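You operate a simulated robot arm through the tools that you are given. There is no shell and no other tool.

You run a simulated two-armed robot. Do the job below in one go: nothing can be reset, and whatever is moved stays where it is left.

JOB
Take the white gasket and put it on the top of the filling table. Take the yellow tin and put it on the top of the lab bench. Put the white brush from the ledge of the wheeled frame on the top of the table behind the sieve. Put the measuring cylinder labelled "C" from the top of the lab bench on the top of the fitting bench. Take the steel cone labelled "Fine" from the top of the lab bench and put it on the top of the drying cabinet. Take the steel tub from the top of the lab bench and leave it on the top of the drying cabinet. The order is free. Set down upright: yellow tin, measuring cylinder, steel cone.

Only the result counts: the job must be done as asked and must still hold three seconds after the hand-in. Knocking over, shifting, dropping, spilling or breaking anything else fails it.

ROBOT AND FRAMES
Two 7-joint arms with fingered hands on one trunk, on a base that drives. Base frame: it is fixed to the floor where the robot stands at the start and does not move with it; the origin is under the middle of the robot, x ahead of it, y to its left, z up. Readings come in mm, degrees, newtons and seconds.
The left shoulder is at the start at [30, 119, 1094], the right one opposite. With the tool pointing down near the work surface each hand reaches from about 100 to 740 mm from the robot's upright axis, wherever it stands, measured 20 degrees to its own side. Places, roughly: measuring cylinder [500, -1250, 1000]; steel cone [750, -1500, 1000]; steel tub (11x11x7 cm) [1200, -1600, 900]; top of the drying cabinet [-2500, 300, 1400]; top of the filling table [5600, 2700, 800]; top of the fitting bench [-2500, 1100, 900]; top of the lab bench [200, -1500, 900]; top of the table behind the sieve [2600, 14800, 900]; white brush (6x6x19 cm) [4900, 14500, 1000]; white gasket (8x8x4 cm) [3500, -1500, 800]; yellow tin [4000, -1500, 750]. Payload 3.8 kg a hand.
The TCP of each hand is the grasp point between the finger pads, 25 mm short of the fingertips. In the tool frame z runs along the fingers and y along their closing line. Largest opening 88 mm; the body of the gripper starts 29 mm behind the TCP. The gripper is a hand of 4 fingers: y runs from the thumb to the fingers, the wrist lies at [-13, -106, -174] in the tool frame.
Orientation is that of the tool frame in the base frame, as a unit quaternion [x, y, z, w]. With the fingers straight down and the wrist toward the robot, the tool's x, y and z point along [0, 1, 0], [1, 0, 0] and [0, 0, -1] of the base frame.

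CONTROLS
- The arms move only by the tool move_arm. It takes "left_moves", "right_moves" or both (then of equal length, played together; a hand with none holds still); each is a list of rows, each a list of 6 numbers: the shift along the tool's x, y, z in mm, then the turn, a rotation vector about the tool's x, y, z in degrees. In form: [[tx, ty, tz, rx, ry, rz], ...]. A call has 1 to 20 rows; each row is the pose to reach, as a shift and turn from the pose commanded when the call began, along the tool's axes at that moment. Rows are played at 5 a second. More than 50 mm and 8.6 degrees between two rows, and nothing of the call is played. Where a pose cannot be reached the arm comes as near as it can. A force on the tool above 40 N (or 10 N above the force at the start of the call, whichever is more), or a blocked arm, ends the call early, and 0.2 s more pass. In this call time passes only in rows, and 0.2 s behind the last. The reply holds the time, the measured pose of the TCP, the force on the tool along the base axes, the opening and the grip force, in the units named above and with some noise, with the torque about the TCP (base axes, N m) and any sound that the robot's microphone picked up.
- Cameras (640 x 400 px; columns grow to the right, rows downward): "scene" is now at [63.5, 11.5, 1656.8]; the picture's right is [0.12, -0.99, 0.00], its down [-0.64, -0.08, -0.77] and it looks along [0.76, 0.09, -0.64] (base axes); focal length 258 px, centre (320, 200). "left" rides on the left gripper at [-64, -83, -98] in its tool frame; the picture's right is [-0.62, -0.37, 0.69], its down [0.71, -0.63, 0.30] and it looks along [0.32, 0.68, 0.65] (tool axes); focal length 265 px, centre (320, 200). "right" rides on the right gripper at [64, -83, -98] in its tool frame; the picture's right is [-0.62, 0.37, -0.69], its down [-0.71, -0.63, 0.30] and it looks along [-0.32, 0.68, 0.65] (tool axes); focal length 265 px, centre (320, 200). There is no depth. A picture from a camera that has moved, and an enlarged one, comes with that camera's place and axes in the base frame and with its lens.
- camera(camera): a new picture of that camera. No time passes.
- slide_trunk(by): slides the trunk up (or, below 0, down) by that many mm; the arms and the scene camera ride with it, the base frame stays. It gives what a move gives, with no picture.
- base_move(legs): drives the robot by 1 to 6 legs, each [ahead, left, turn to the left] in mm, mm and degrees, along the robot's own axes; the way and the turn of a leg run together, so that a leg with both is an arc; at most 1500 mm and 180 degrees a leg. The arms and the cameras ride along, it lands a little off, and it stops where it bumps. It gives what a move gives.
- move_fingers(index, middle, ring, thumb_bend, thumb_turn, hand): sets how far each is bent, from 0 (flat) to 100 (curled in); at 30 the hand is open as for a grip, at 70 the pads meet at the TCP. One left out holds its place. A second passes; each finger stops where it meets its share of the squeeze, and holds until it gets a number again. It is the only way to open and close the hand. It gives what a move gives, with no picture; readings hold the bend of each and the force on the fingers (four entries, about 0 where the hand has none), thumb and palm. thumb_turn goes from beside the hand (0) to across from the fingers (100), as for a grip.
- pan_tilt(pan, tilt): turns the head with the scene camera to pan (to the left, within 120 degrees either way) and tilt (down, from -29 to 69), counted from straight ahead of the robot. It gives what a move gives.
- inspect(camera, box): a new picture of the part [left, top, right, bottom] of that camera's present view, enlarged. No time passes.
- job_done(): hands the job in; it is judged then, once.

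Nothing tells you exact positions but the pictures and the camera data. Unless the task says otherwise, let go and move clear before handing in.

The tools are called after "Request:" as a command line: name --argument value ..., lists and objects as JSON in quotes. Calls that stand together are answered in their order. move_arm: Moves the arms, as the interface text tells. Its arguments: {"type":"object","properties":{"left_moves":{"type":"array"},"right_moves":{"type":"array"}},"required":[]} The other tools are called the same way: slide_trunk (by) slides the trunk up or down; move_fingers (index, middle, ring, thumb_bend, thumb_turn, hand) moves the fingers one by one; base_move (legs) drives the base; pan_tilt (pan, tilt) turns the head that bears the scene camera; camera (camera) takes a picture; inspect (camera, box) takes an enlarged picture of a part of a camera's view; job_done () hands the job in.

At the start:

```text
clock: 0.0
left_ee_pos: [545.4, 235.8, 1012.8]
left_ee_rot: [0.707, 0.707, 0.0, 0.0]
left_force: [0.6, 0.4, -0.1]
left_torque: [0.0, 0.0, 0.05]
left_gripper_width: 87.6
left_finger_force: 0.0
left_shape: jaw
left_bend: [30.0, 30.0, 30.0, 30.0, 98.0]
left_finger forces: [0.0, 0.1, 0.0, 0.1, 0.1, 0.0]
right_ee_pos: [554.9, -179.7, 1033.6]
right_ee_rot: [0.707, 0.707, 0.0, 0.0]
right_force: [-0.2, 0.1, 0.4]
right_torque: [0.0, -0.01, -0.01]
right_gripper_width: 87.6
right_finger_force: 0.0
right_shape: jaw
right_bend: [30.0, 30.0, 30.0, 30.0, 98.0]
right_finger forces: [0.0, 0.0, 0.0, 0.0, 0.0, 0.1]
trunk travel left (down, up): [-250.0, 340.0]
robot x, y, heading: [-1.1, -2.4, -0.0]
head pan, tilt: [6.9, 40.0]
```

scene: 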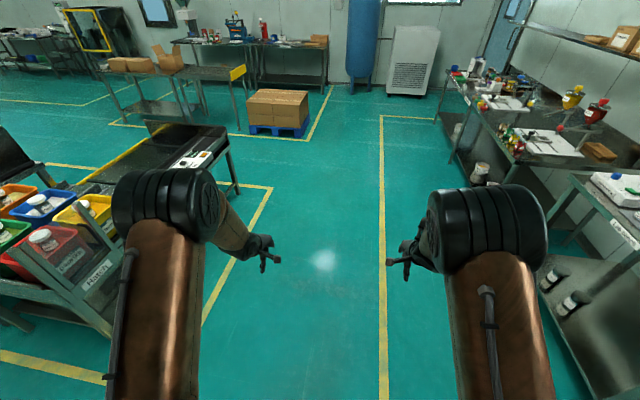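
right: 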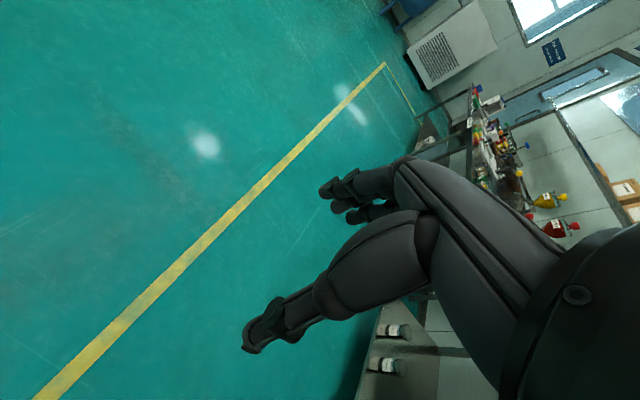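
left: 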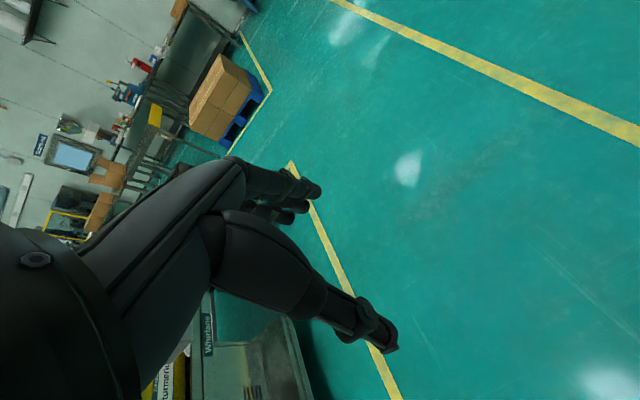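

I see a workshop with a lab bench to my right and a long tool bench further ahead right. I'll first look around with the head to locate the objects on the lab bench.

Request:
pan_tilt --pan -60 --tilt 35

```text
clock: 1.4
left_ee_pos: [545.5, 235.9, 1013.5]
left_ee_rot: [0.707, 0.707, 0.001, 0.0]
left_force: [-0.5, 0.4, 0.6]
left_torque: [0.01, 0.0, 0.0]
left_gripper_width: 87.8
left_finger_force: 0.1
left_shape: jaw
left_bend: [30.0, 30.0, 30.0, 30.0, 98.0]
left_finger forces: [0.1, 0.0, 0.0, 0.0, 0.0, 0.0]
right_ee_pos: [555.9, -179.2, 1034.9]
right_ee_rot: [0.707, 0.707, -0.001, 0.0]
right_force: [-0.5, 0.1, 0.4]
right_torque: [0.01, 0.02, 0.0]
right_gripper_width: 87.8
right_finger_force: 0.1
right_shape: jaw
right_bend: [30.0, 30.0, 30.0, 30.0, 98.0]
right_finger forces: [0.0, 0.1, 0.0, 0.1, 0.0, 0.0]
trunk travel left (down, up): [-250.0, 340.0]
robot x, y, heading: [4.0, -0.5, 0.1]
head pan, tilt: [-60.0, 35.0]
```

I've turned the head right toward the lab bench. Now I take a picture.

Request:
camera --camera "scene"

```text
taken
camera scene: at [23.2, -75.0, 1664.3], right [-0.87, -0.5, 0.0], down [-0.29, 0.5, -0.82], along [0.41, -0.71, -0.57], focal length 258 px, centre (320, 200)
```

scene: 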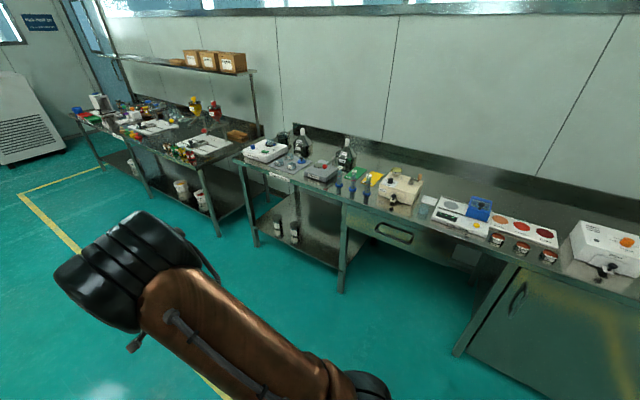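

The lab bench stretches along my right with several instruments on it. I'll enlarge parts of the view to identify the cylinder, cone and tub.

Request:
inspect --camera "scene" --box '[220, 110, 380, 210]'

Request:
inspect --camera "scene" --box '[320, 140, 480, 240]'

Request:
inspect --camera "scene" --box '[60, 40, 260, 165]'

Request:
inspect --camera "scene" --box '[420, 170, 640, 300]'

```text
4.00 times, centred on (300, 160) of scene
camera zoom: at [23.2, -75.0, 1664.3], right [-0.87, -0.5, 0.0], down [-0.29, 0.5, -0.82], along [0.41, -0.71, -0.57], focal length 1032 px, centre (400, 360)
```

zoom: 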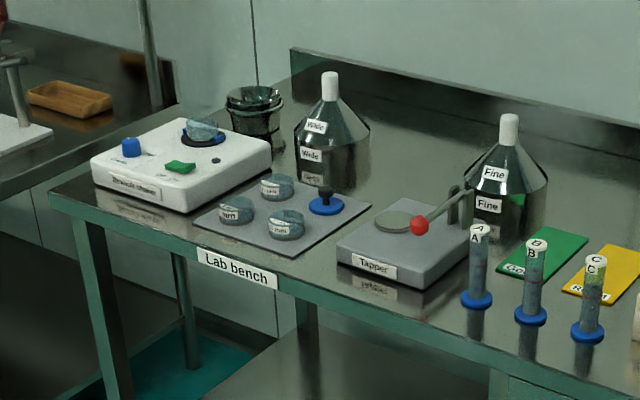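

```text
4.00 times, centred on (400, 190) of scene
camera zoom: at [23.2, -75.0, 1664.3], right [-0.87, -0.5, 0.0], down [-0.29, 0.5, -0.82], along [0.41, -0.71, -0.57], focal length 1032 px, centre (0, 240)
```

zoom: 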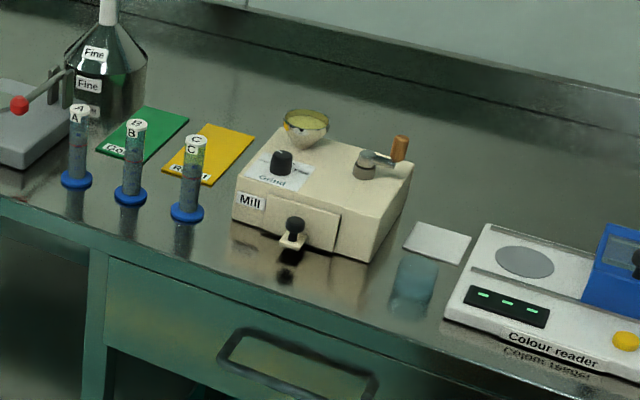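

```text
3.20 times, centred on (160, 102) of scene
camera zoom: at [23.2, -75.0, 1664.3], right [-0.87, -0.5, 0.0], down [-0.29, 0.5, -0.82], along [0.41, -0.71, -0.57], focal length 825 px, centre (832, 512)
```

zoom: 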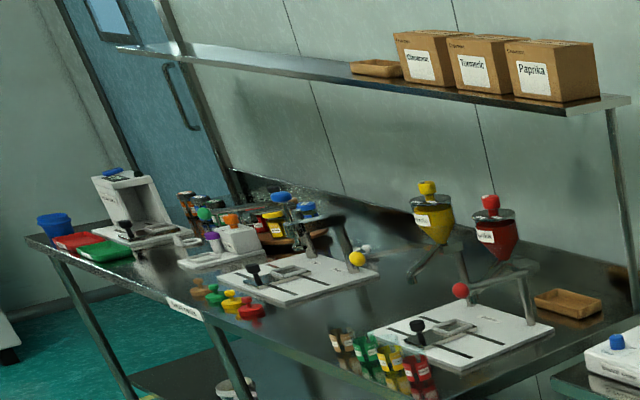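

```text
2.91 times, centred on (530, 235) of scene
camera zoom: at [23.2, -75.0, 1664.3], right [-0.87, -0.5, 0.0], down [-0.29, 0.5, -0.82], along [0.41, -0.71, -0.57], focal length 750 px, centre (-291, 98)
```

zoom: 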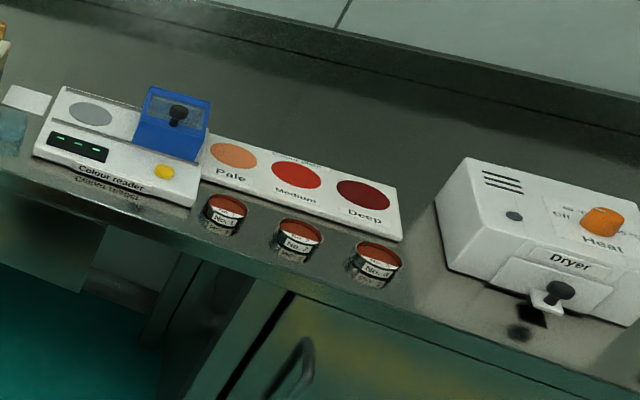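

The cylinders A/B/C, the "Fine" cone and the dark steel tub (between the sieve shaker and the "Wide" cone) are visible on the lab bench. I'll look in other directions to map the room.

Request:
pan_tilt --pan -120 --tilt 25

Request:
camera --camera "scene"

Request:
pan_tilt --pan 120 --tilt 25

Request:
camera --camera "scene"

Request:
pan_tilt --pan 60 --tilt 20

Request:
camera --camera "scene"

Request:
pan_tilt --pan 0 --tilt 20

Request:
camera --camera "scene"

```text
clock: 2.7
left_ee_pos: [543.8, 236.8, 1013.7]
left_ee_rot: [0.707, 0.707, 0.0, -0.001]
left_force: [-0.6, 0.3, 0.1]
left_torque: [-0.05, 0.04, -0.02]
left_gripper_width: 87.6
left_finger_force: 0.1
left_shape: jaw
left_bend: [30.0, 30.0, 30.0, 30.0, 98.0]
left_finger forces: [0.0, 0.0, 0.0, 0.0, 0.0, 0.1]
right_ee_pos: [555.7, -180.1, 1035.2]
right_ee_rot: [0.707, 0.707, 0.0, 0.0]
right_force: [1.0, 0.7, 0.4]
right_torque: [0.02, -0.03, 0.01]
right_gripper_width: 87.7
right_finger_force: 0.1
right_shape: jaw
right_bend: [30.0, 30.0, 30.0, 30.0, 98.0]
right_finger forces: [0.0, 0.1, 0.1, 0.1, 0.0, 0.1]
trunk travel left (down, up): [-250.0, 340.0]
robot x, y, heading: [-1.3, -1.7, -0.2]
head pan, tilt: [-120.0, 25.0]
```

```text
taken
camera scene: at [-66.9, -78.6, 1680.1], right [-0.87, 0.5, 0.0], down [0.21, 0.37, -0.91], along [-0.45, -0.79, -0.42], focal length 258 px, centre (320, 200)
```

scene: 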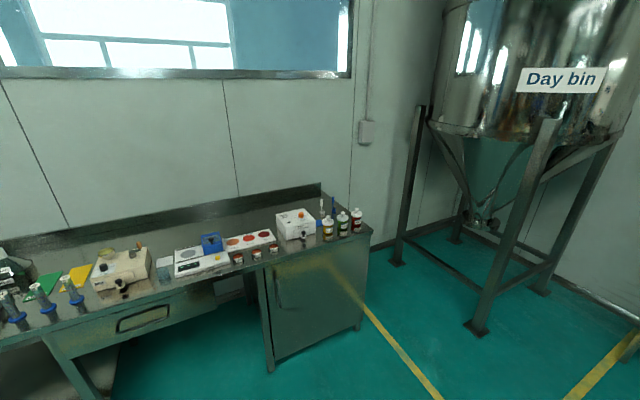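

```text
clock: 6.1
left_ee_pos: [546.2, 236.2, 1012.4]
left_ee_rot: [0.707, 0.707, 0.0, 0.0]
left_force: [0.3, 0.5, 0.0]
left_torque: [0.04, 0.01, 0.0]
left_gripper_width: 87.6
left_finger_force: 0.0
left_shape: jaw
left_bend: [30.0, 30.0, 30.0, 30.0, 98.0]
left_finger forces: [0.0, 0.0, 0.0, 0.0, 0.0, 0.0]
right_ee_pos: [554.5, -179.3, 1035.3]
right_ee_rot: [0.707, 0.707, 0.0, 0.0]
right_force: [0.2, 0.6, -0.7]
right_torque: [0.03, -0.01, -0.02]
right_gripper_width: 87.7
right_finger_force: 0.1
right_shape: jaw
right_bend: [30.0, 30.0, 30.0, 30.0, 98.0]
right_finger forces: [0.0, 0.0, 0.1, 0.1, 0.1, 0.1]
trunk travel left (down, up): [-250.0, 340.0]
robot x, y, heading: [-0.3, -2.5, -0.2]
head pan, tilt: [120.0, 25.0]
```

```text
taken
camera scene: at [-67.0, 81.1, 1680.1], right [0.87, 0.5, 0.0], down [0.21, -0.37, -0.91], along [-0.45, 0.79, -0.42], focal length 258 px, centre (320, 200)
```

scene: 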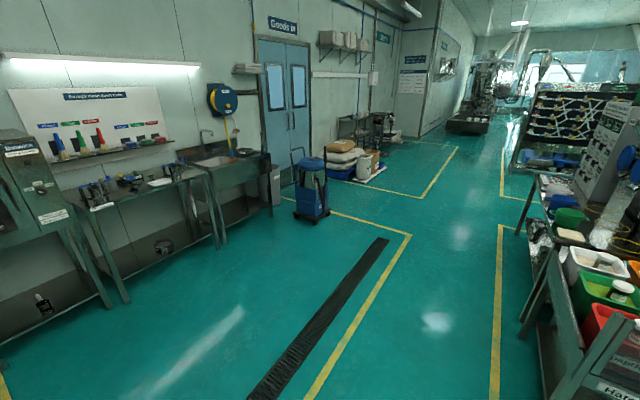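

```text
clock: 7.4
left_ee_pos: [546.2, 235.6, 1012.5]
left_ee_rot: [0.707, 0.707, 0.0, 0.001]
left_force: [0.2, -1.1, -0.3]
left_torque: [-0.01, 0.01, 0.0]
left_gripper_width: 87.8
left_finger_force: 0.1
left_shape: jaw
left_bend: [30.0, 30.0, 30.0, 30.0, 98.0]
left_finger forces: [0.0, 0.0, 0.0, 0.1, 0.1, 0.1]
right_ee_pos: [554.5, -178.8, 1034.5]
right_ee_rot: [0.707, 0.707, 0.0, 0.0]
right_force: [-0.2, 0.0, 0.6]
right_torque: [-0.01, 0.0, -0.03]
right_gripper_width: 87.5
right_finger_force: 0.0
right_shape: jaw
right_bend: [30.0, 30.0, 30.0, 30.0, 98.0]
right_finger forces: [0.1, 0.1, 0.1, 0.0, 0.1, 0.0]
trunk travel left (down, up): [-250.0, 340.0]
robot x, y, heading: [0.5, 0.9, -0.0]
head pan, tilt: [60.0, 20.0]
```

```text
taken
camera scene: at [25.5, 82.0, 1688.2], right [0.87, -0.5, 0.0], down [-0.17, -0.3, -0.94], along [0.47, 0.81, -0.34], focal length 258 px, centre (320, 200)
```

scene: 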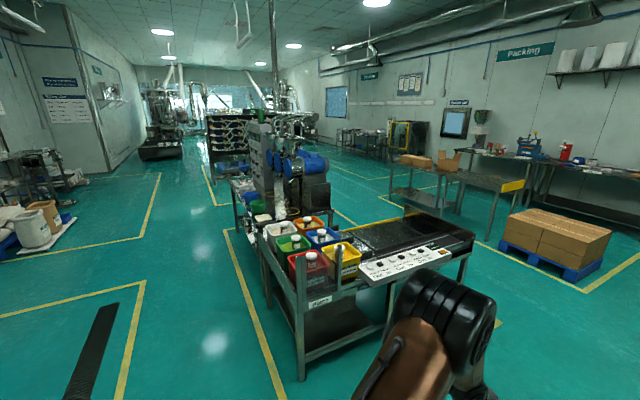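

```text
clock: 8.7
left_ee_pos: [545.9, 235.0, 1013.0]
left_ee_rot: [0.707, 0.707, 0.0, 0.0]
left_force: [-0.4, -0.1, -0.5]
left_torque: [-0.01, 0.01, 0.0]
left_gripper_width: 87.8
left_finger_force: 0.1
left_shape: jaw
left_bend: [30.0, 30.0, 30.0, 30.0, 98.0]
left_finger forces: [0.0, 0.1, 0.1, 0.1, 0.1, 0.1]
right_ee_pos: [554.2, -180.7, 1035.5]
right_ee_rot: [0.707, 0.707, 0.0, 0.0]
right_force: [0.4, 0.8, -0.7]
right_torque: [0.0, 0.01, 0.01]
right_gripper_width: 87.5
right_finger_force: 0.0
right_shape: jaw
right_bend: [30.0, 30.0, 30.0, 30.0, 98.0]
right_finger forces: [0.0, 0.1, 0.0, 0.1, 0.1, 0.0]
trunk travel left (down, up): [-250.0, 340.0]
robot x, y, heading: [-0.4, -0.9, -0.0]
head pan, tilt: [0.0, 20.0]
```

```text
taken
camera scene: at [72.2, 1.3, 1688.1], right [0.0, -1.0, 0.0], down [-0.34, 0.0, -0.94], along [0.94, 0.0, -0.34], focal length 258 px, centre (320, 200)
```

scene: 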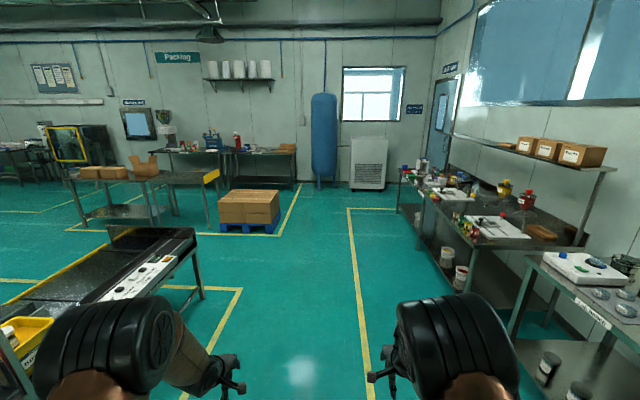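

I now have a rough map: lab bench to the right (front edge near y≈-1150), drying cabinet and fitting bench behind. I'll raise the trunk so the hands clear everything, turn to face the lab bench and approach.

Request:
slide_trunk --by 300

Request:
base_move --legs '[[0, 0, -90], [550, 490, 0]]'

Request:
pan_tilt --pan 0 --tilt 50

Request:
camera --camera "scene"

Request:
camera --camera "right"

Request:
camera --camera "left"

```text
clock: 11.7
left_ee_pos: [546.3, 234.9, 1313.2]
left_ee_rot: [0.707, 0.708, 0.0, 0.0]
left_force: [-0.4, -0.4, 0.7]
left_torque: [-0.01, -0.01, -0.04]
left_gripper_width: 87.6
left_finger_force: 0.0
left_shape: jaw
left_bend: [30.0, 30.0, 30.0, 30.0, 98.0]
left_finger forces: [0.1, 0.1, 0.0, 0.0, 0.1, 0.0]
right_ee_pos: [554.5, -179.5, 1335.4]
right_ee_rot: [0.708, 0.706, 0.001, 0.0]
right_force: [0.6, 0.3, -0.5]
right_torque: [0.02, -0.03, 0.02]
right_gripper_width: 87.9
right_finger_force: 0.0
right_shape: jaw
right_bend: [30.0, 30.0, 30.0, 30.0, 98.0]
right_finger forces: [0.0, 0.0, 0.1, 0.0, 0.1, 0.0]
trunk travel left (down, up): [-550.0, 40.0]
robot x, y, heading: [1.6, -0.6, -0.2]
head pan, tilt: [0.0, 20.0]
```

```text
clock: 19.5
left_ee_pos: [716.9, -1099.9, 1313.9]
left_ee_rot: [1.0, 0.0, -0.001, 0.0]
left_force: [0.7, 0.7, -0.8]
left_torque: [0.0, 0.05, -0.02]
left_gripper_width: 87.3
left_finger_force: 0.0
left_shape: jaw
left_bend: [30.0, 30.0, 30.0, 30.0, 98.0]
left_finger forces: [0.0, 0.0, 0.1, 0.0, 0.0, 0.0]
right_ee_pos: [300.9, -1108.4, 1334.2]
right_ee_rot: [1.0, -0.001, 0.0, 0.0]
right_force: [-0.2, 0.3, -0.4]
right_torque: [-0.01, 0.0, -0.01]
right_gripper_width: 87.5
right_finger_force: 0.1
right_shape: jaw
right_bend: [30.0, 30.0, 30.0, 30.0, 98.0]
right_finger forces: [0.1, 0.0, 0.0, 0.0, 0.1, 0.0]
trunk travel left (down, up): [-550.0, 40.0]
robot x, y, heading: [484.3, -553.1, -90.1]
head pan, tilt: [0.0, 20.0]
```

```text
clock: 20.5
left_ee_pos: [716.7, -1100.0, 1312.8]
left_ee_rot: [1.0, -0.001, 0.0, 0.0]
left_force: [0.5, -0.5, 0.2]
left_torque: [-0.01, -0.02, -0.02]
left_gripper_width: 87.6
left_finger_force: 0.0
left_shape: jaw
left_bend: [30.0, 30.0, 30.0, 30.0, 98.0]
left_finger forces: [0.0, 0.0, 0.1, 0.1, 0.0, 0.0]
right_ee_pos: [302.0, -1108.2, 1334.0]
right_ee_rot: [1.0, -0.001, 0.0, 0.0]
right_force: [0.1, -0.3, 0.1]
right_torque: [-0.01, -0.05, -0.01]
right_gripper_width: 87.3
right_finger_force: 0.1
right_shape: jaw
right_bend: [30.0, 30.0, 30.0, 30.0, 98.0]
right_finger forces: [0.1, 0.1, 0.0, 0.0, 0.0, 0.0]
trunk travel left (down, up): [-550.0, 40.0]
robot x, y, heading: [480.8, -553.6, -90.1]
head pan, tilt: [0.0, 50.0]
```

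```text
taken
camera scene: at [480.8, -610.8, 1942.6], right [-1.0, 0.0, 0.0], down [0.0, 0.77, -0.64], along [0.0, -0.64, -0.77], focal length 258 px, centre (320, 200)
```

scene: 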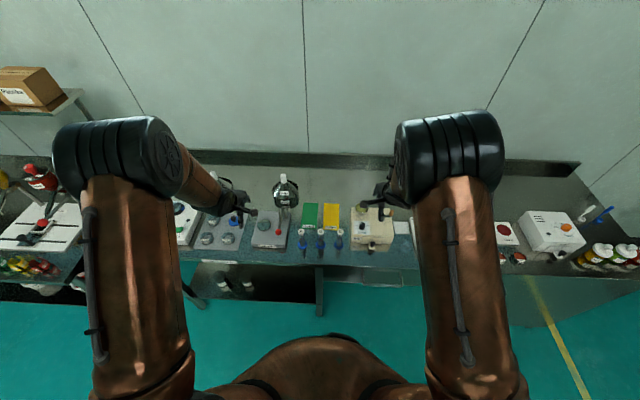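

```text
taken
camera right: at [366.8, -1025.0, 1432.7], right [-0.62, -0.37, 0.69], down [-0.71, 0.63, -0.3], along [-0.33, -0.68, -0.65], focal length 265 px, centre (320, 200)
```

right: 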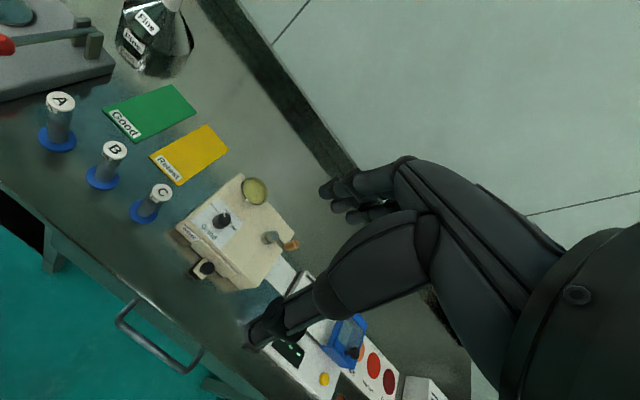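

```text
taken
camera left: at [652.9, -1016.5, 1411.6], right [-0.62, 0.37, -0.69], down [0.72, 0.63, -0.3], along [0.32, -0.68, -0.65], focal length 265 px, centre (320, 200)
```

left: 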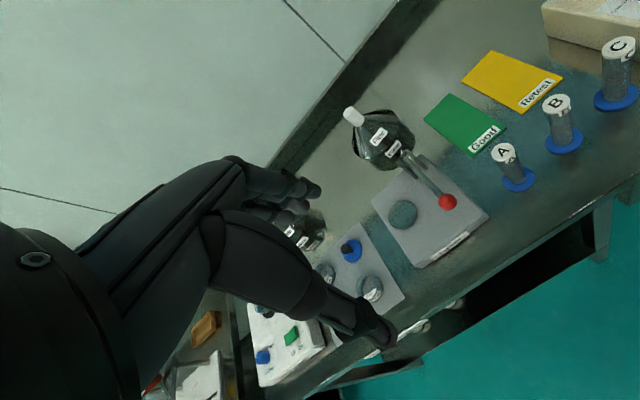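

The hands are above the bench and views are clear. I'll enlarge the key areas to triangulate the cylinders and the "Fine" cone.

Request:
inspect --camera "scene" --box '[260, 160, 388, 240]'

Request:
inspect --camera "right" --box '[60, 120, 220, 220]'

Request:
inspect --camera "left" --box '[320, 80, 480, 180]'

Request:
inspect --camera "right" --box '[80, 0, 240, 100]'

```text
5.00 times, centred on (324, 200) of scene
camera zoom: at [480.8, -610.8, 1942.6], right [-1.0, 0.0, 0.0], down [0.0, 0.77, -0.64], along [0.0, -0.64, -0.77], focal length 1290 px, centre (300, 200)
```

zoom: 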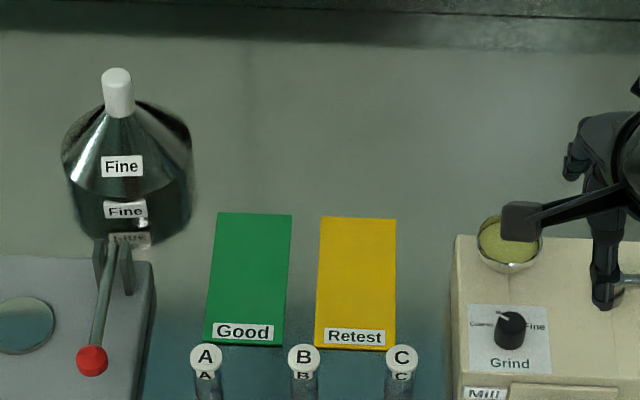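

```text
4.00 times, centred on (140, 170) of right
camera zoom: at [366.8, -1025.0, 1432.7], right [-0.62, -0.37, 0.69], down [-0.71, 0.63, -0.3], along [-0.33, -0.68, -0.65], focal length 1062 px, centre (1040, 320)
```

zoom: 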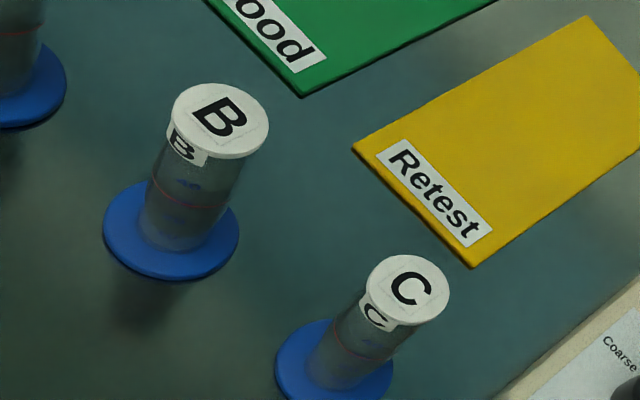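

```text
4.00 times, centred on (400, 130) of left
camera zoom: at [652.9, -1016.5, 1411.6], right [-0.62, 0.37, -0.69], down [0.72, 0.63, -0.3], along [0.32, -0.68, -0.65], focal length 1062 px, centre (0, 480)
```

zoom: 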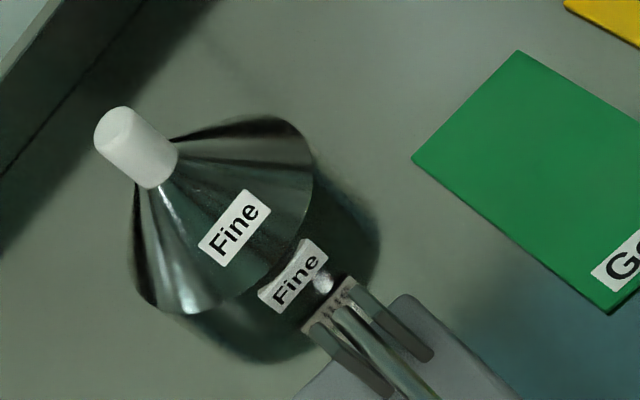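

```text
4.00 times, centred on (160, 50) of right
camera zoom: at [366.8, -1025.0, 1432.7], right [-0.62, -0.37, 0.69], down [-0.71, 0.63, -0.3], along [-0.33, -0.68, -0.65], focal length 1062 px, centre (960, 800)
```

zoom: 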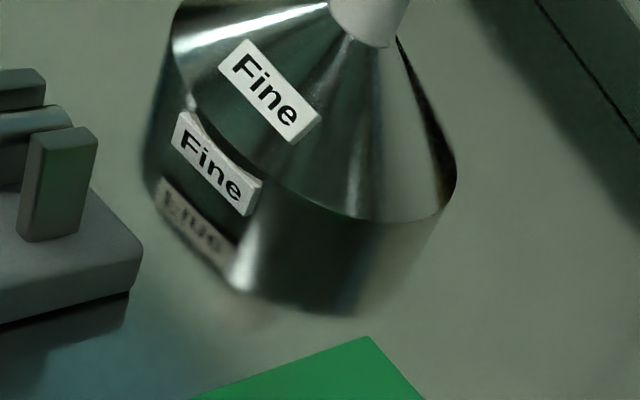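

I triangulate the cylinder C top at about (391, -1217, 1010) and the Fine cone's knob top at about (662, -1523, 1042), bench top near z≈900. I'll look straight down to judge the robot's base clearance before moving closer.

Request:
pan_tilt --pan 0 --tilt 69

Request:
camera --camera "scene"

```text
clock: 21.3
left_ee_pos: [717.7, -1099.6, 1313.0]
left_ee_rot: [1.0, -0.001, 0.0, 0.0]
left_force: [0.3, -0.7, -0.3]
left_torque: [0.01, 0.01, -0.03]
left_gripper_width: 87.5
left_finger_force: 0.1
left_shape: jaw
left_bend: [30.0, 30.0, 30.0, 30.0, 98.0]
left_finger forces: [0.1, 0.0, 0.0, 0.0, 0.0, 0.0]
right_ee_pos: [300.9, -1109.0, 1333.3]
right_ee_rot: [1.0, -0.002, 0.001, 0.001]
right_force: [0.2, 0.5, 0.0]
right_torque: [0.02, -0.03, -0.01]
right_gripper_width: 87.5
right_finger_force: 0.0
right_shape: jaw
right_bend: [30.0, 30.0, 30.0, 30.0, 98.0]
right_finger forces: [0.1, 0.1, 0.0, 0.0, 0.1, 0.0]
trunk travel left (down, up): [-550.0, 40.0]
robot x, y, heading: [481.9, -551.7, -90.3]
head pan, tilt: [0.0, 68.8]
```

```text
taken
camera scene: at [480.8, -589.7, 1920.7], right [-1.0, 0.0, 0.0], down [0.0, 0.93, -0.36], along [0.0, -0.36, -0.93], focal length 258 px, centre (320, 200)
```

scene: 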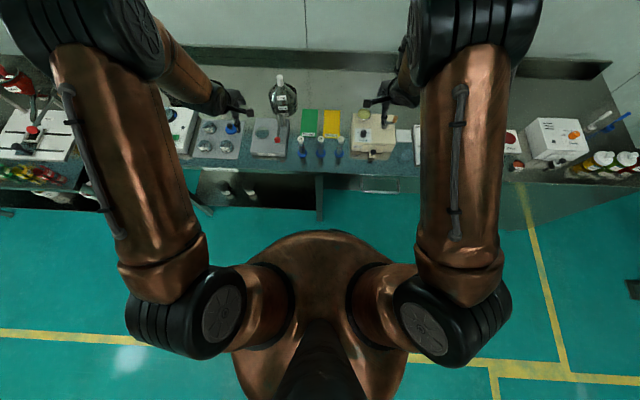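

The chest is near the axis, and the hands are well above everything. I'll drive ahead about 270 mm and then lower the trunk a little.

Request:
base_move --legs '[[270, 0, 0]]'

Request:
camera --camera "right"

Request:
camera --camera "left"

```text
clock: 23.2
left_ee_pos: [719.3, -1374.5, 1313.6]
left_ee_rot: [1.0, 0.0, 0.0, 0.0]
left_force: [-0.1, 0.1, -0.2]
left_torque: [0.04, 0.0, -0.01]
left_gripper_width: 87.6
left_finger_force: 0.2
left_shape: jaw
left_bend: [30.0, 30.0, 30.0, 30.0, 98.0]
left_finger forces: [0.1, 0.0, 0.0, 0.0, 0.0, 0.0]
right_ee_pos: [302.3, -1384.0, 1335.4]
right_ee_rot: [1.0, 0.0, 0.0, 0.0]
right_force: [-0.6, -0.2, 0.7]
right_torque: [-0.01, 0.03, 0.02]
right_gripper_width: 87.7
right_finger_force: 0.1
right_shape: jaw
right_bend: [30.0, 30.0, 30.0, 30.0, 98.0]
right_finger forces: [0.1, 0.0, 0.0, 0.1, 0.0, 0.0]
trunk travel left (down, up): [-550.0, 40.0]
robot x, y, heading: [482.3, -829.5, -90.0]
head pan, tilt: [0.0, 68.8]
```

```text
taken
camera right: at [367.6, -1298.6, 1433.2], right [-0.62, -0.37, 0.69], down [-0.71, 0.63, -0.3], along [-0.32, -0.68, -0.65], focal length 265 px, centre (320, 200)
```

right: 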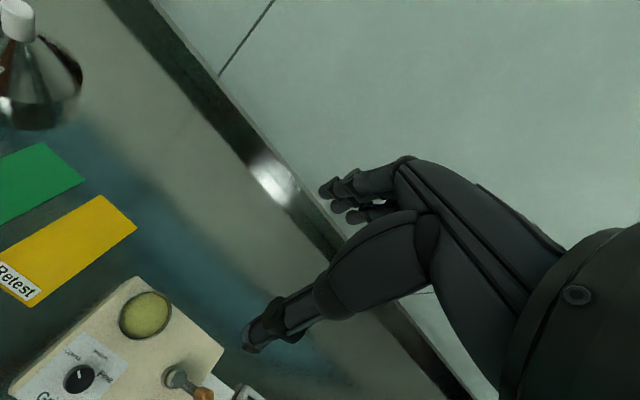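

```text
taken
camera left: at [653.6, -1289.5, 1412.1], right [-0.62, 0.37, -0.69], down [0.71, 0.63, -0.3], along [0.32, -0.68, -0.65], focal length 265 px, centre (320, 200)
```

left: 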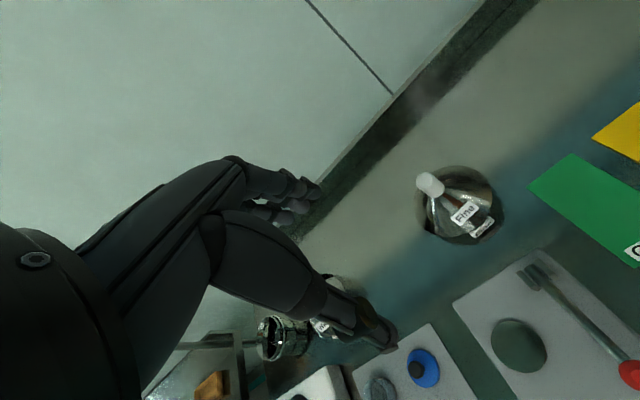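

The base moved without bumping. I'll now align the left hand above the Fine cone's knob and the right hand above cylinder C, still high up.

Request:
move_arm --left_moves '[[-14.5, 36.5, 0, 0, 0, 0], [-29, 73, 0, 0, 0, 0], [-43.5, 110, 0, 0, 0, 0], [-58, 146, 0, 0, 0, 0]]' --right_moves '[[22, -42, 0, 0, 0, 0], [44, -84, 0, 0, 0, 0], [66, -126, 0, 0, 0, 0], [89, -167, 0, 0, 0, 0]]'

Request:
slide_trunk --by -170

Request:
camera --camera "right"

Request:
camera --camera "left"

```text
clock: 24.2
left_ee_pos: [659.6, -1520.5, 1312.7]
left_ee_rot: [1.0, 0.001, -0.001, 0.0]
left_force: [0.6, 0.4, -0.9]
left_torque: [0.04, 0.01, 0.0]
left_gripper_width: 87.4
left_finger_force: 0.1
left_shape: jaw
left_bend: [30.0, 30.0, 30.0, 30.0, 98.0]
left_finger forces: [0.1, 0.1, 0.0, 0.1, 0.1, 0.0]
right_ee_pos: [393.4, -1214.0, 1333.6]
right_ee_rot: [1.0, 0.001, 0.0, 0.0]
right_force: [0.4, 0.4, -0.1]
right_torque: [0.02, 0.01, 0.04]
right_gripper_width: 87.5
right_finger_force: 0.1
right_shape: jaw
right_bend: [30.0, 30.0, 30.0, 30.0, 98.0]
right_finger forces: [0.1, 0.1, 0.0, 0.0, 0.1, 0.0]
trunk travel left (down, up): [-550.0, 40.0]
robot x, y, heading: [482.5, -828.3, -89.8]
head pan, tilt: [0.0, 68.8]
```

```text
clock: 26.1
left_ee_pos: [658.4, -1521.7, 1142.6]
left_ee_rot: [1.0, 0.0, -0.001, 0.0]
left_force: [-1.0, -0.2, -0.1]
left_torque: [0.0, 0.01, -0.03]
left_gripper_width: 87.6
left_finger_force: 0.1
left_shape: jaw
left_bend: [30.0, 30.0, 30.0, 30.0, 98.0]
left_finger forces: [0.0, 0.1, 0.0, 0.0, 0.0, 0.0]
right_ee_pos: [392.9, -1214.9, 1163.3]
right_ee_rot: [1.0, -0.001, -0.001, 0.0]
right_force: [0.1, -0.6, -0.1]
right_torque: [0.0, 0.01, 0.0]
right_gripper_width: 87.6
right_finger_force: 0.1
right_shape: jaw
right_bend: [30.0, 30.0, 30.0, 30.0, 98.0]
right_finger forces: [0.0, 0.0, 0.0, 0.1, 0.0, 0.0]
trunk travel left (down, up): [-380.0, 210.0]
robot x, y, heading: [481.4, -831.6, -90.0]
head pan, tilt: [0.0, 68.8]
```

```text
taken
camera right: at [457.1, -1130.9, 1261.4], right [-0.62, -0.37, 0.69], down [-0.71, 0.63, -0.3], along [-0.32, -0.68, -0.65], focal length 265 px, centre (320, 200)
```

right: 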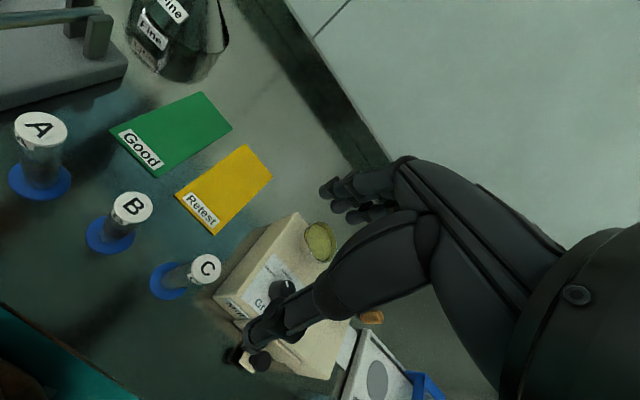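

```text
taken
camera left: at [594.3, -1437.7, 1241.2], right [-0.62, 0.37, -0.69], down [0.71, 0.63, -0.3], along [0.32, -0.68, -0.65], focal length 265 px, centre (320, 200)
```

left: 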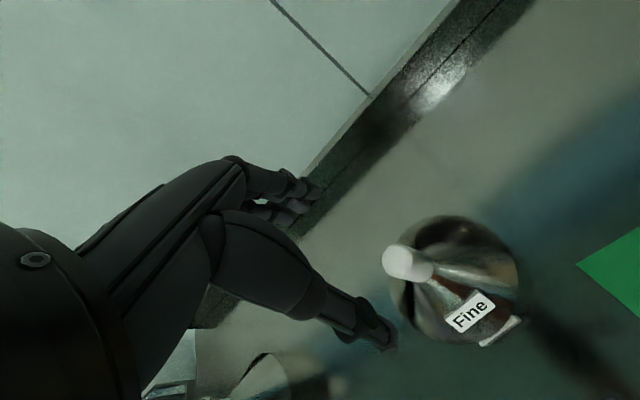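

Both hands are nearly aligned. I'll zoom in to refine the alignment for each.

Request:
inspect --camera "right" --box '[140, 235, 236, 295]'

Request:
inspect --camera "left" --box '[360, 215, 488, 295]'

```text
6.67 times, centred on (188, 265) of right
camera zoom: at [457.1, -1130.9, 1261.4], right [-0.62, -0.37, 0.69], down [-0.71, 0.63, -0.3], along [-0.32, -0.68, -0.65], focal length 1769 px, centre (1200, -233)
```

zoom: 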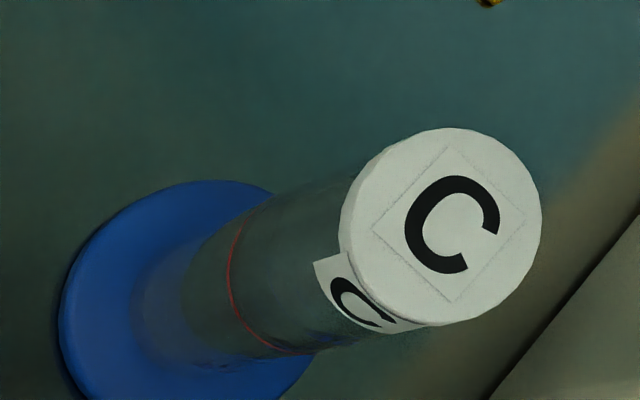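

```text
5.00 times, centred on (424, 255) of left
camera zoom: at [594.3, -1437.7, 1241.2], right [-0.62, 0.37, -0.69], down [0.71, 0.63, -0.3], along [0.32, -0.68, -0.65], focal length 1327 px, centre (-200, -75)
```

zoom: 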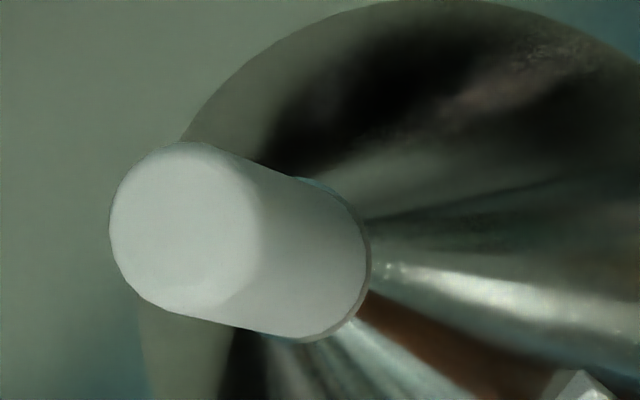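

Refined: knob axis ≈ (660, -1530), knob from z≈1002 to 1042; cylinder C axis ≈ (399, -1219), top z≈1010. I'll correct and descend part-way, then check.

Request:
move_arm --left_moves '[[1.5, 8, 0, 0, 0, 0], [1.5, 8, 30, 0, 0, 0], [1.5, 8, 60, 0, 0, 0], [1.5, 8, 75, 0, 0, 0]]' --right_moves '[[5, 4.5, 0, 0, 0, 0], [5, 4.5, 40, 0, 0, 0], [5, 4.5, 80, 0, 0, 0], [5, 4.5, 115, 0, 0, 0]]'

Request:
camera --camera "right"

Request:
camera --camera "left"

```text
clock: 27.1
left_ee_pos: [661.4, -1530.7, 1066.9]
left_ee_rot: [1.0, 0.0, -0.001, 0.0]
left_force: [-0.9, -0.8, -0.2]
left_torque: [0.01, -0.02, 0.0]
left_gripper_width: 87.6
left_finger_force: 0.0
left_shape: jaw
left_bend: [30.0, 30.0, 30.0, 30.0, 98.0]
left_finger forces: [0.1, 0.1, 0.0, 0.0, 0.0, 0.0]
right_ee_pos: [397.0, -1220.1, 1047.7]
right_ee_rot: [1.0, 0.0, 0.0, 0.0]
right_force: [0.2, -0.1, -1.6]
right_torque: [0.01, -0.04, -0.01]
right_gripper_width: 87.6
right_finger_force: 0.0
right_shape: jaw
right_bend: [30.0, 30.0, 30.0, 30.0, 98.0]
right_finger forces: [0.0, 0.0, 0.1, 0.0, 0.0, 0.0]
trunk travel left (down, up): [-380.0, 210.0]
robot x, y, heading: [486.3, -829.0, -89.8]
head pan, tilt: [0.0, 68.8]
```

```text
taken
camera right: at [462.3, -1135.4, 1145.6], right [-0.62, -0.37, 0.69], down [-0.71, 0.63, -0.3], along [-0.32, -0.68, -0.65], focal length 265 px, centre (320, 200)
```

right: 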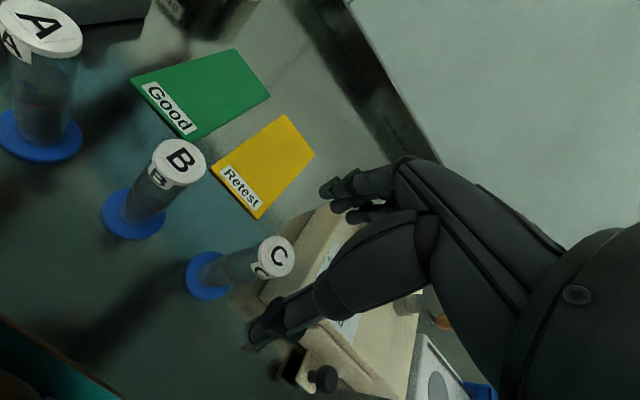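

```text
taken
camera left: at [596.6, -1447.2, 1164.3], right [-0.62, 0.37, -0.69], down [0.71, 0.63, -0.3], along [0.32, -0.68, -0.65], focal length 265 px, centre (320, 200)
```

left: 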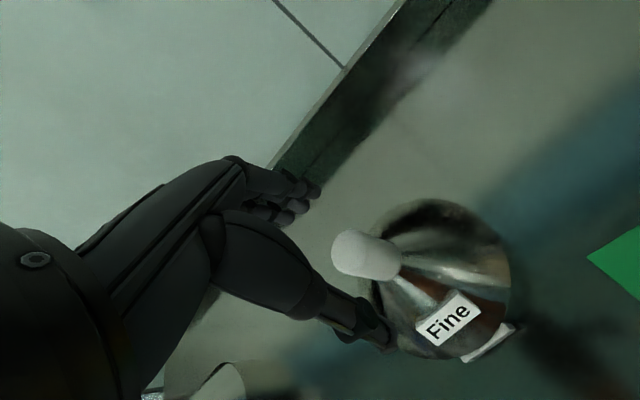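

Both hands look close to centred. I'll zoom in on the left view for the exact knob position before the final descent.

Request:
inspect --camera "left" --box '[300, 200, 428, 280]'

Request:
inspect --camera "right" --box '[170, 215, 330, 315]'

Request:
pan_tilt --pan 8 --tilt 50

Request:
camera --camera "scene"

```text
5.00 times, centred on (364, 240) of left
camera zoom: at [596.6, -1447.2, 1164.3], right [-0.62, 0.37, -0.69], down [0.71, 0.63, -0.3], along [0.32, -0.68, -0.65], focal length 1327 px, centre (100, 0)
```

zoom: 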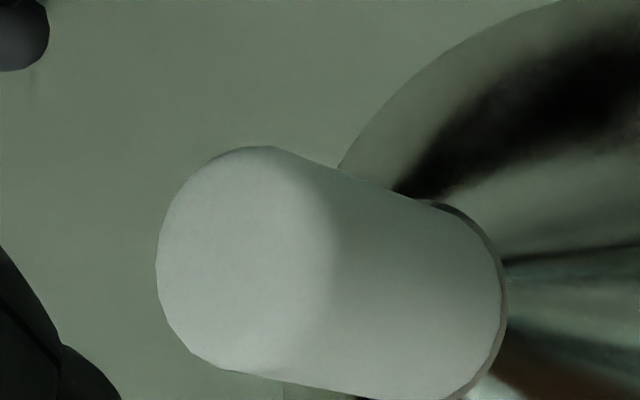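

```text
4.00 times, centred on (250, 265) of right
camera zoom: at [462.3, -1135.4, 1145.6], right [-0.62, -0.37, 0.69], down [-0.71, 0.63, -0.3], along [-0.32, -0.68, -0.65], focal length 1062 px, centre (600, -60)
```

zoom: 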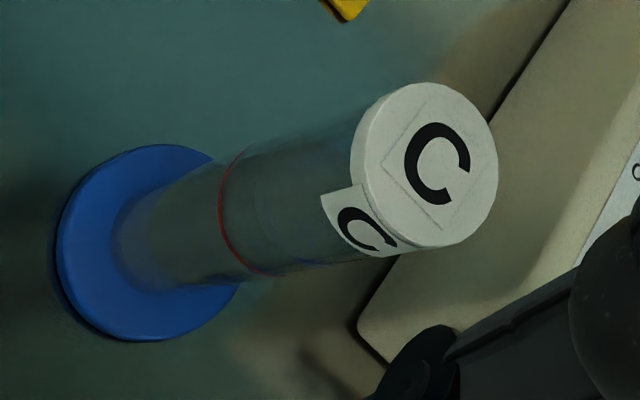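

```text
clock: 28.0
left_ee_pos: [661.9, -1530.1, 1066.1]
left_ee_rot: [1.0, 0.0, -0.001, 0.0]
left_force: [0.0, -0.4, -0.1]
left_torque: [0.02, -0.01, -0.02]
left_gripper_width: 87.6
left_finger_force: 0.1
left_shape: jaw
left_bend: [30.0, 30.0, 30.0, 30.0, 98.0]
left_finger forces: [0.0, 0.1, 0.0, 0.0, 0.0, 0.0]
right_ee_pos: [397.2, -1219.6, 1048.4]
right_ee_rot: [1.0, 0.0, 0.0, 0.001]
right_force: [0.2, -0.2, -0.2]
right_torque: [0.0, -0.01, 0.03]
right_gripper_width: 87.6
right_finger_force: 0.0
right_shape: jaw
right_bend: [30.0, 30.0, 30.0, 30.0, 98.0]
right_finger forces: [0.1, 0.0, 0.0, 0.0, 0.0, 0.1]
trunk travel left (down, up): [-380.0, 210.0]
robot x, y, heading: [483.7, -831.1, -89.8]
head pan, tilt: [8.0, 50.0]
```

```text
taken
camera scene: at [491.5, -884.5, 1772.5], right [-0.99, -0.14, 0.0], down [-0.11, 0.76, -0.64], along [0.09, -0.64, -0.77], focal length 258 px, centre (320, 200)
```

scene: 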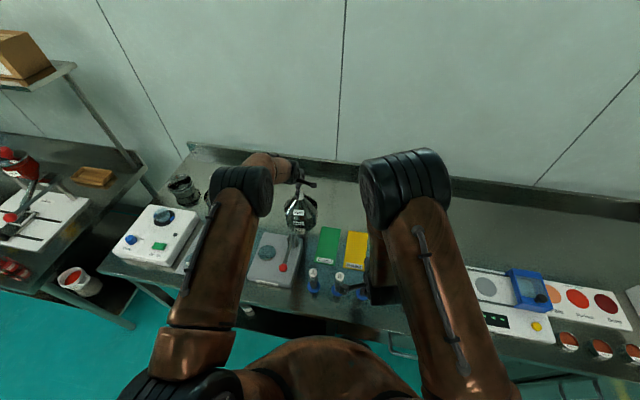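

Combining all rays, the knob top is really at ≈(664.5, -1537, 1029) and cylinder C's top at ≈(393, -1225, 995). I'll shift by those corrections and descend to grasp height.

Request:
move_arm --left_moves '[[3, 6, 0, 0, 0, 0], [3, 6, 30, 0, 0, 0], [3, 6, 45, 0, 0, 0]]' --right_moves '[[-3.5, 5, 0, 0, 0, 0], [-3.5, 5, 30, 0, 0, 0], [-3.5, 5, 60, 0, 0, 0]]'

Request:
camera --camera "right"

Request:
camera --camera "left"

```text
clock: 28.8
left_ee_pos: [665.3, -1534.7, 1022.7]
left_ee_rot: [1.0, 0.001, 0.0, 0.0]
left_force: [0.7, 0.2, 0.2]
left_torque: [-0.02, -0.01, -0.02]
left_gripper_width: 87.6
left_finger_force: 0.0
left_shape: jaw
left_bend: [30.0, 30.0, 30.0, 30.0, 98.0]
left_finger forces: [0.0, 0.0, 0.0, 0.1, 0.0, 0.0]
right_ee_pos: [392.6, -1225.1, 988.0]
right_ee_rot: [1.0, 0.001, 0.0, 0.0]
right_force: [-0.2, -0.1, -0.7]
right_torque: [-0.02, 0.0, 0.0]
right_gripper_width: 87.7
right_finger_force: 0.0
right_shape: jaw
right_bend: [30.0, 30.0, 30.0, 30.0, 98.0]
right_finger forces: [0.1, 0.0, 0.1, 0.0, 0.1, 0.0]
trunk travel left (down, up): [-380.0, 210.0]
robot x, y, heading: [482.1, -829.8, -89.8]
head pan, tilt: [8.0, 50.0]
```

```text
taken
camera right: at [457.7, -1140.0, 1086.4], right [-0.62, -0.37, 0.69], down [-0.71, 0.63, -0.3], along [-0.32, -0.68, -0.65], focal length 265 px, centre (320, 200)
```

right: 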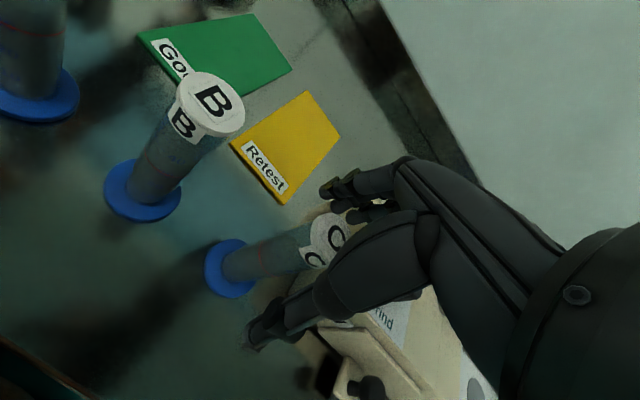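

```text
taken
camera left: at [600.0, -1451.7, 1120.7], right [-0.62, 0.37, -0.69], down [0.71, 0.63, -0.3], along [0.32, -0.68, -0.65], focal length 265 px, centre (320, 200)
```

left: 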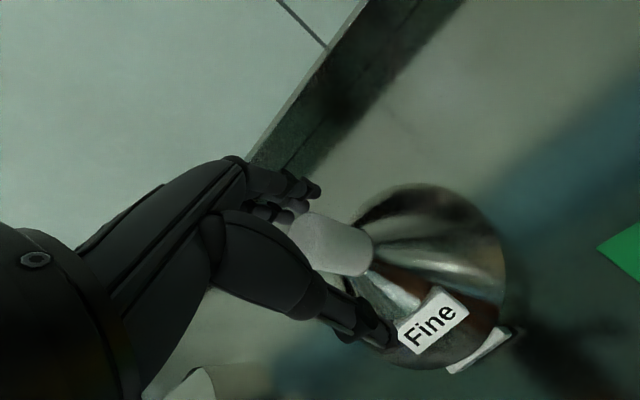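

Both objects sit between the fingers as predicted. I'll descend the last bit and close the hands.

Request:
move_arm --left_moves '[[0, 1, 10, 0, 0, 0]]' --right_moves '[[0, 0, 14, 0, 0, 0]]'

Request:
move_fingers --hand "left" --index 70 --middle 70 --ring 70 --thumb_bend 70

Request:
move_fingers --hand "right" --index 70 --middle 70 --ring 70 --thumb_bend 70

Request:
camera --camera "right"

Request:
camera --camera "left"

```text
clock: 29.2
left_ee_pos: [664.3, -1537.1, 1012.9]
left_ee_rot: [1.0, 0.0, 0.0, 0.0]
left_force: [-1.4, 0.0, -0.8]
left_torque: [0.0, 0.01, 0.02]
left_gripper_width: 87.6
left_finger_force: 0.1
left_shape: jaw
left_bend: [30.0, 30.0, 30.0, 30.0, 98.0]
left_finger forces: [0.0, 0.0, 0.0, 0.0, 0.1, 0.1]
right_ee_pos: [392.7, -1226.2, 974.4]
right_ee_rot: [1.0, 0.0, -0.001, 0.0]
right_force: [-0.4, -1.2, 0.7]
right_torque: [0.0, -0.01, 0.02]
right_gripper_width: 87.6
right_finger_force: 0.0
right_shape: jaw
right_bend: [30.0, 30.0, 30.0, 30.0, 98.0]
right_finger forces: [0.0, 0.1, 0.0, 0.0, 0.1, 0.1]
trunk travel left (down, up): [-380.0, 210.0]
robot x, y, heading: [482.3, -829.1, -90.2]
head pan, tilt: [8.0, 50.0]
```

```text
clock: 30.2
left_ee_pos: [665.3, -1535.3, 1012.2]
left_ee_rot: [1.0, 0.0, -0.001, 0.0]
left_force: [0.2, -0.7, 1.5]
left_torque: [0.01, -0.02, -0.01]
left_gripper_width: 20.5
left_finger_force: 9.0
left_shape: fingers
left_bend: [62.0, 64.0, 70.0, 59.0, 97.0]
left_finger forces: [4.5, 4.9, 0.1, 0.0, 8.6, 0.1]
right_ee_pos: [392.5, -1224.4, 975.8]
right_ee_rot: [1.0, 0.0, 0.0, 0.001]
right_force: [0.2, -0.5, -0.1]
right_torque: [-0.04, 0.01, 0.02]
right_gripper_width: 87.5
right_finger_force: 0.1
right_shape: jaw
right_bend: [30.0, 30.0, 30.0, 30.0, 98.0]
right_finger forces: [0.0, 0.1, 0.1, 0.1, 0.0, 0.0]
trunk travel left (down, up): [-380.0, 210.0]
robot x, y, heading: [482.7, -826.8, -90.0]
head pan, tilt: [8.0, 50.0]
```

```text
clock: 31.2
left_ee_pos: [664.9, -1535.9, 1012.9]
left_ee_rot: [1.0, 0.0, 0.0, 0.0]
left_force: [1.5, -0.7, 0.7]
left_torque: [0.02, -0.03, -0.04]
left_gripper_width: 20.0
left_finger_force: 9.4
left_shape: fingers
left_bend: [62.0, 64.0, 70.0, 59.0, 97.0]
left_finger forces: [4.5, 5.1, 0.0, 0.0, 8.7, 0.0]
right_ee_pos: [394.6, -1223.7, 976.0]
right_ee_rot: [1.0, 0.001, -0.001, 0.0]
right_force: [-0.4, -1.0, 0.3]
right_torque: [0.01, 0.02, -0.01]
right_gripper_width: 17.8
right_finger_force: 8.6
right_shape: fingers
right_bend: [62.0, 65.0, 70.0, 61.0, 96.0]
right_finger forces: [4.1, 3.6, 0.1, 0.0, 7.4, 0.0]
trunk travel left (down, up): [-380.0, 210.0]
robot x, y, heading: [481.6, -830.4, -90.0]
head pan, tilt: [8.0, 50.0]
```

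```text
taken
camera right: at [457.9, -1140.4, 1072.5], right [-0.62, -0.37, 0.69], down [-0.71, 0.63, -0.3], along [-0.32, -0.68, -0.65], focal length 265 px, centre (320, 200)
```

right: 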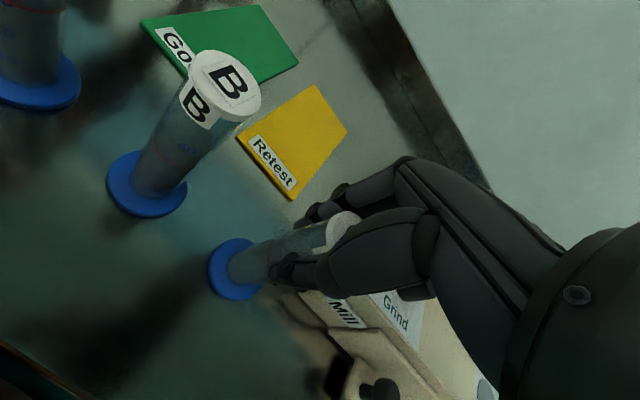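

```text
taken
camera left: at [600.1, -1452.2, 1111.5], right [-0.62, 0.37, -0.69], down [0.71, 0.63, -0.3], along [0.32, -0.68, -0.65], focal length 265 px, centre (320, 200)
```

left: 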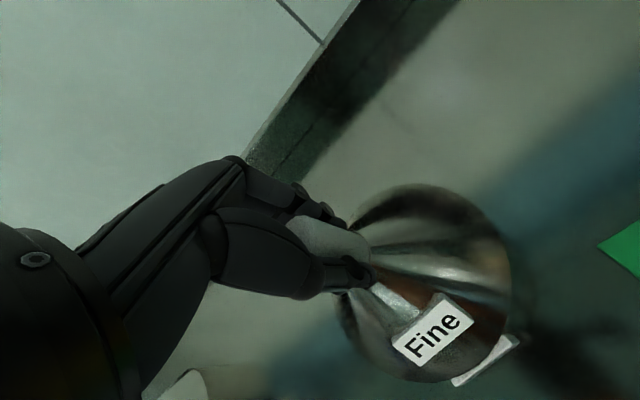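

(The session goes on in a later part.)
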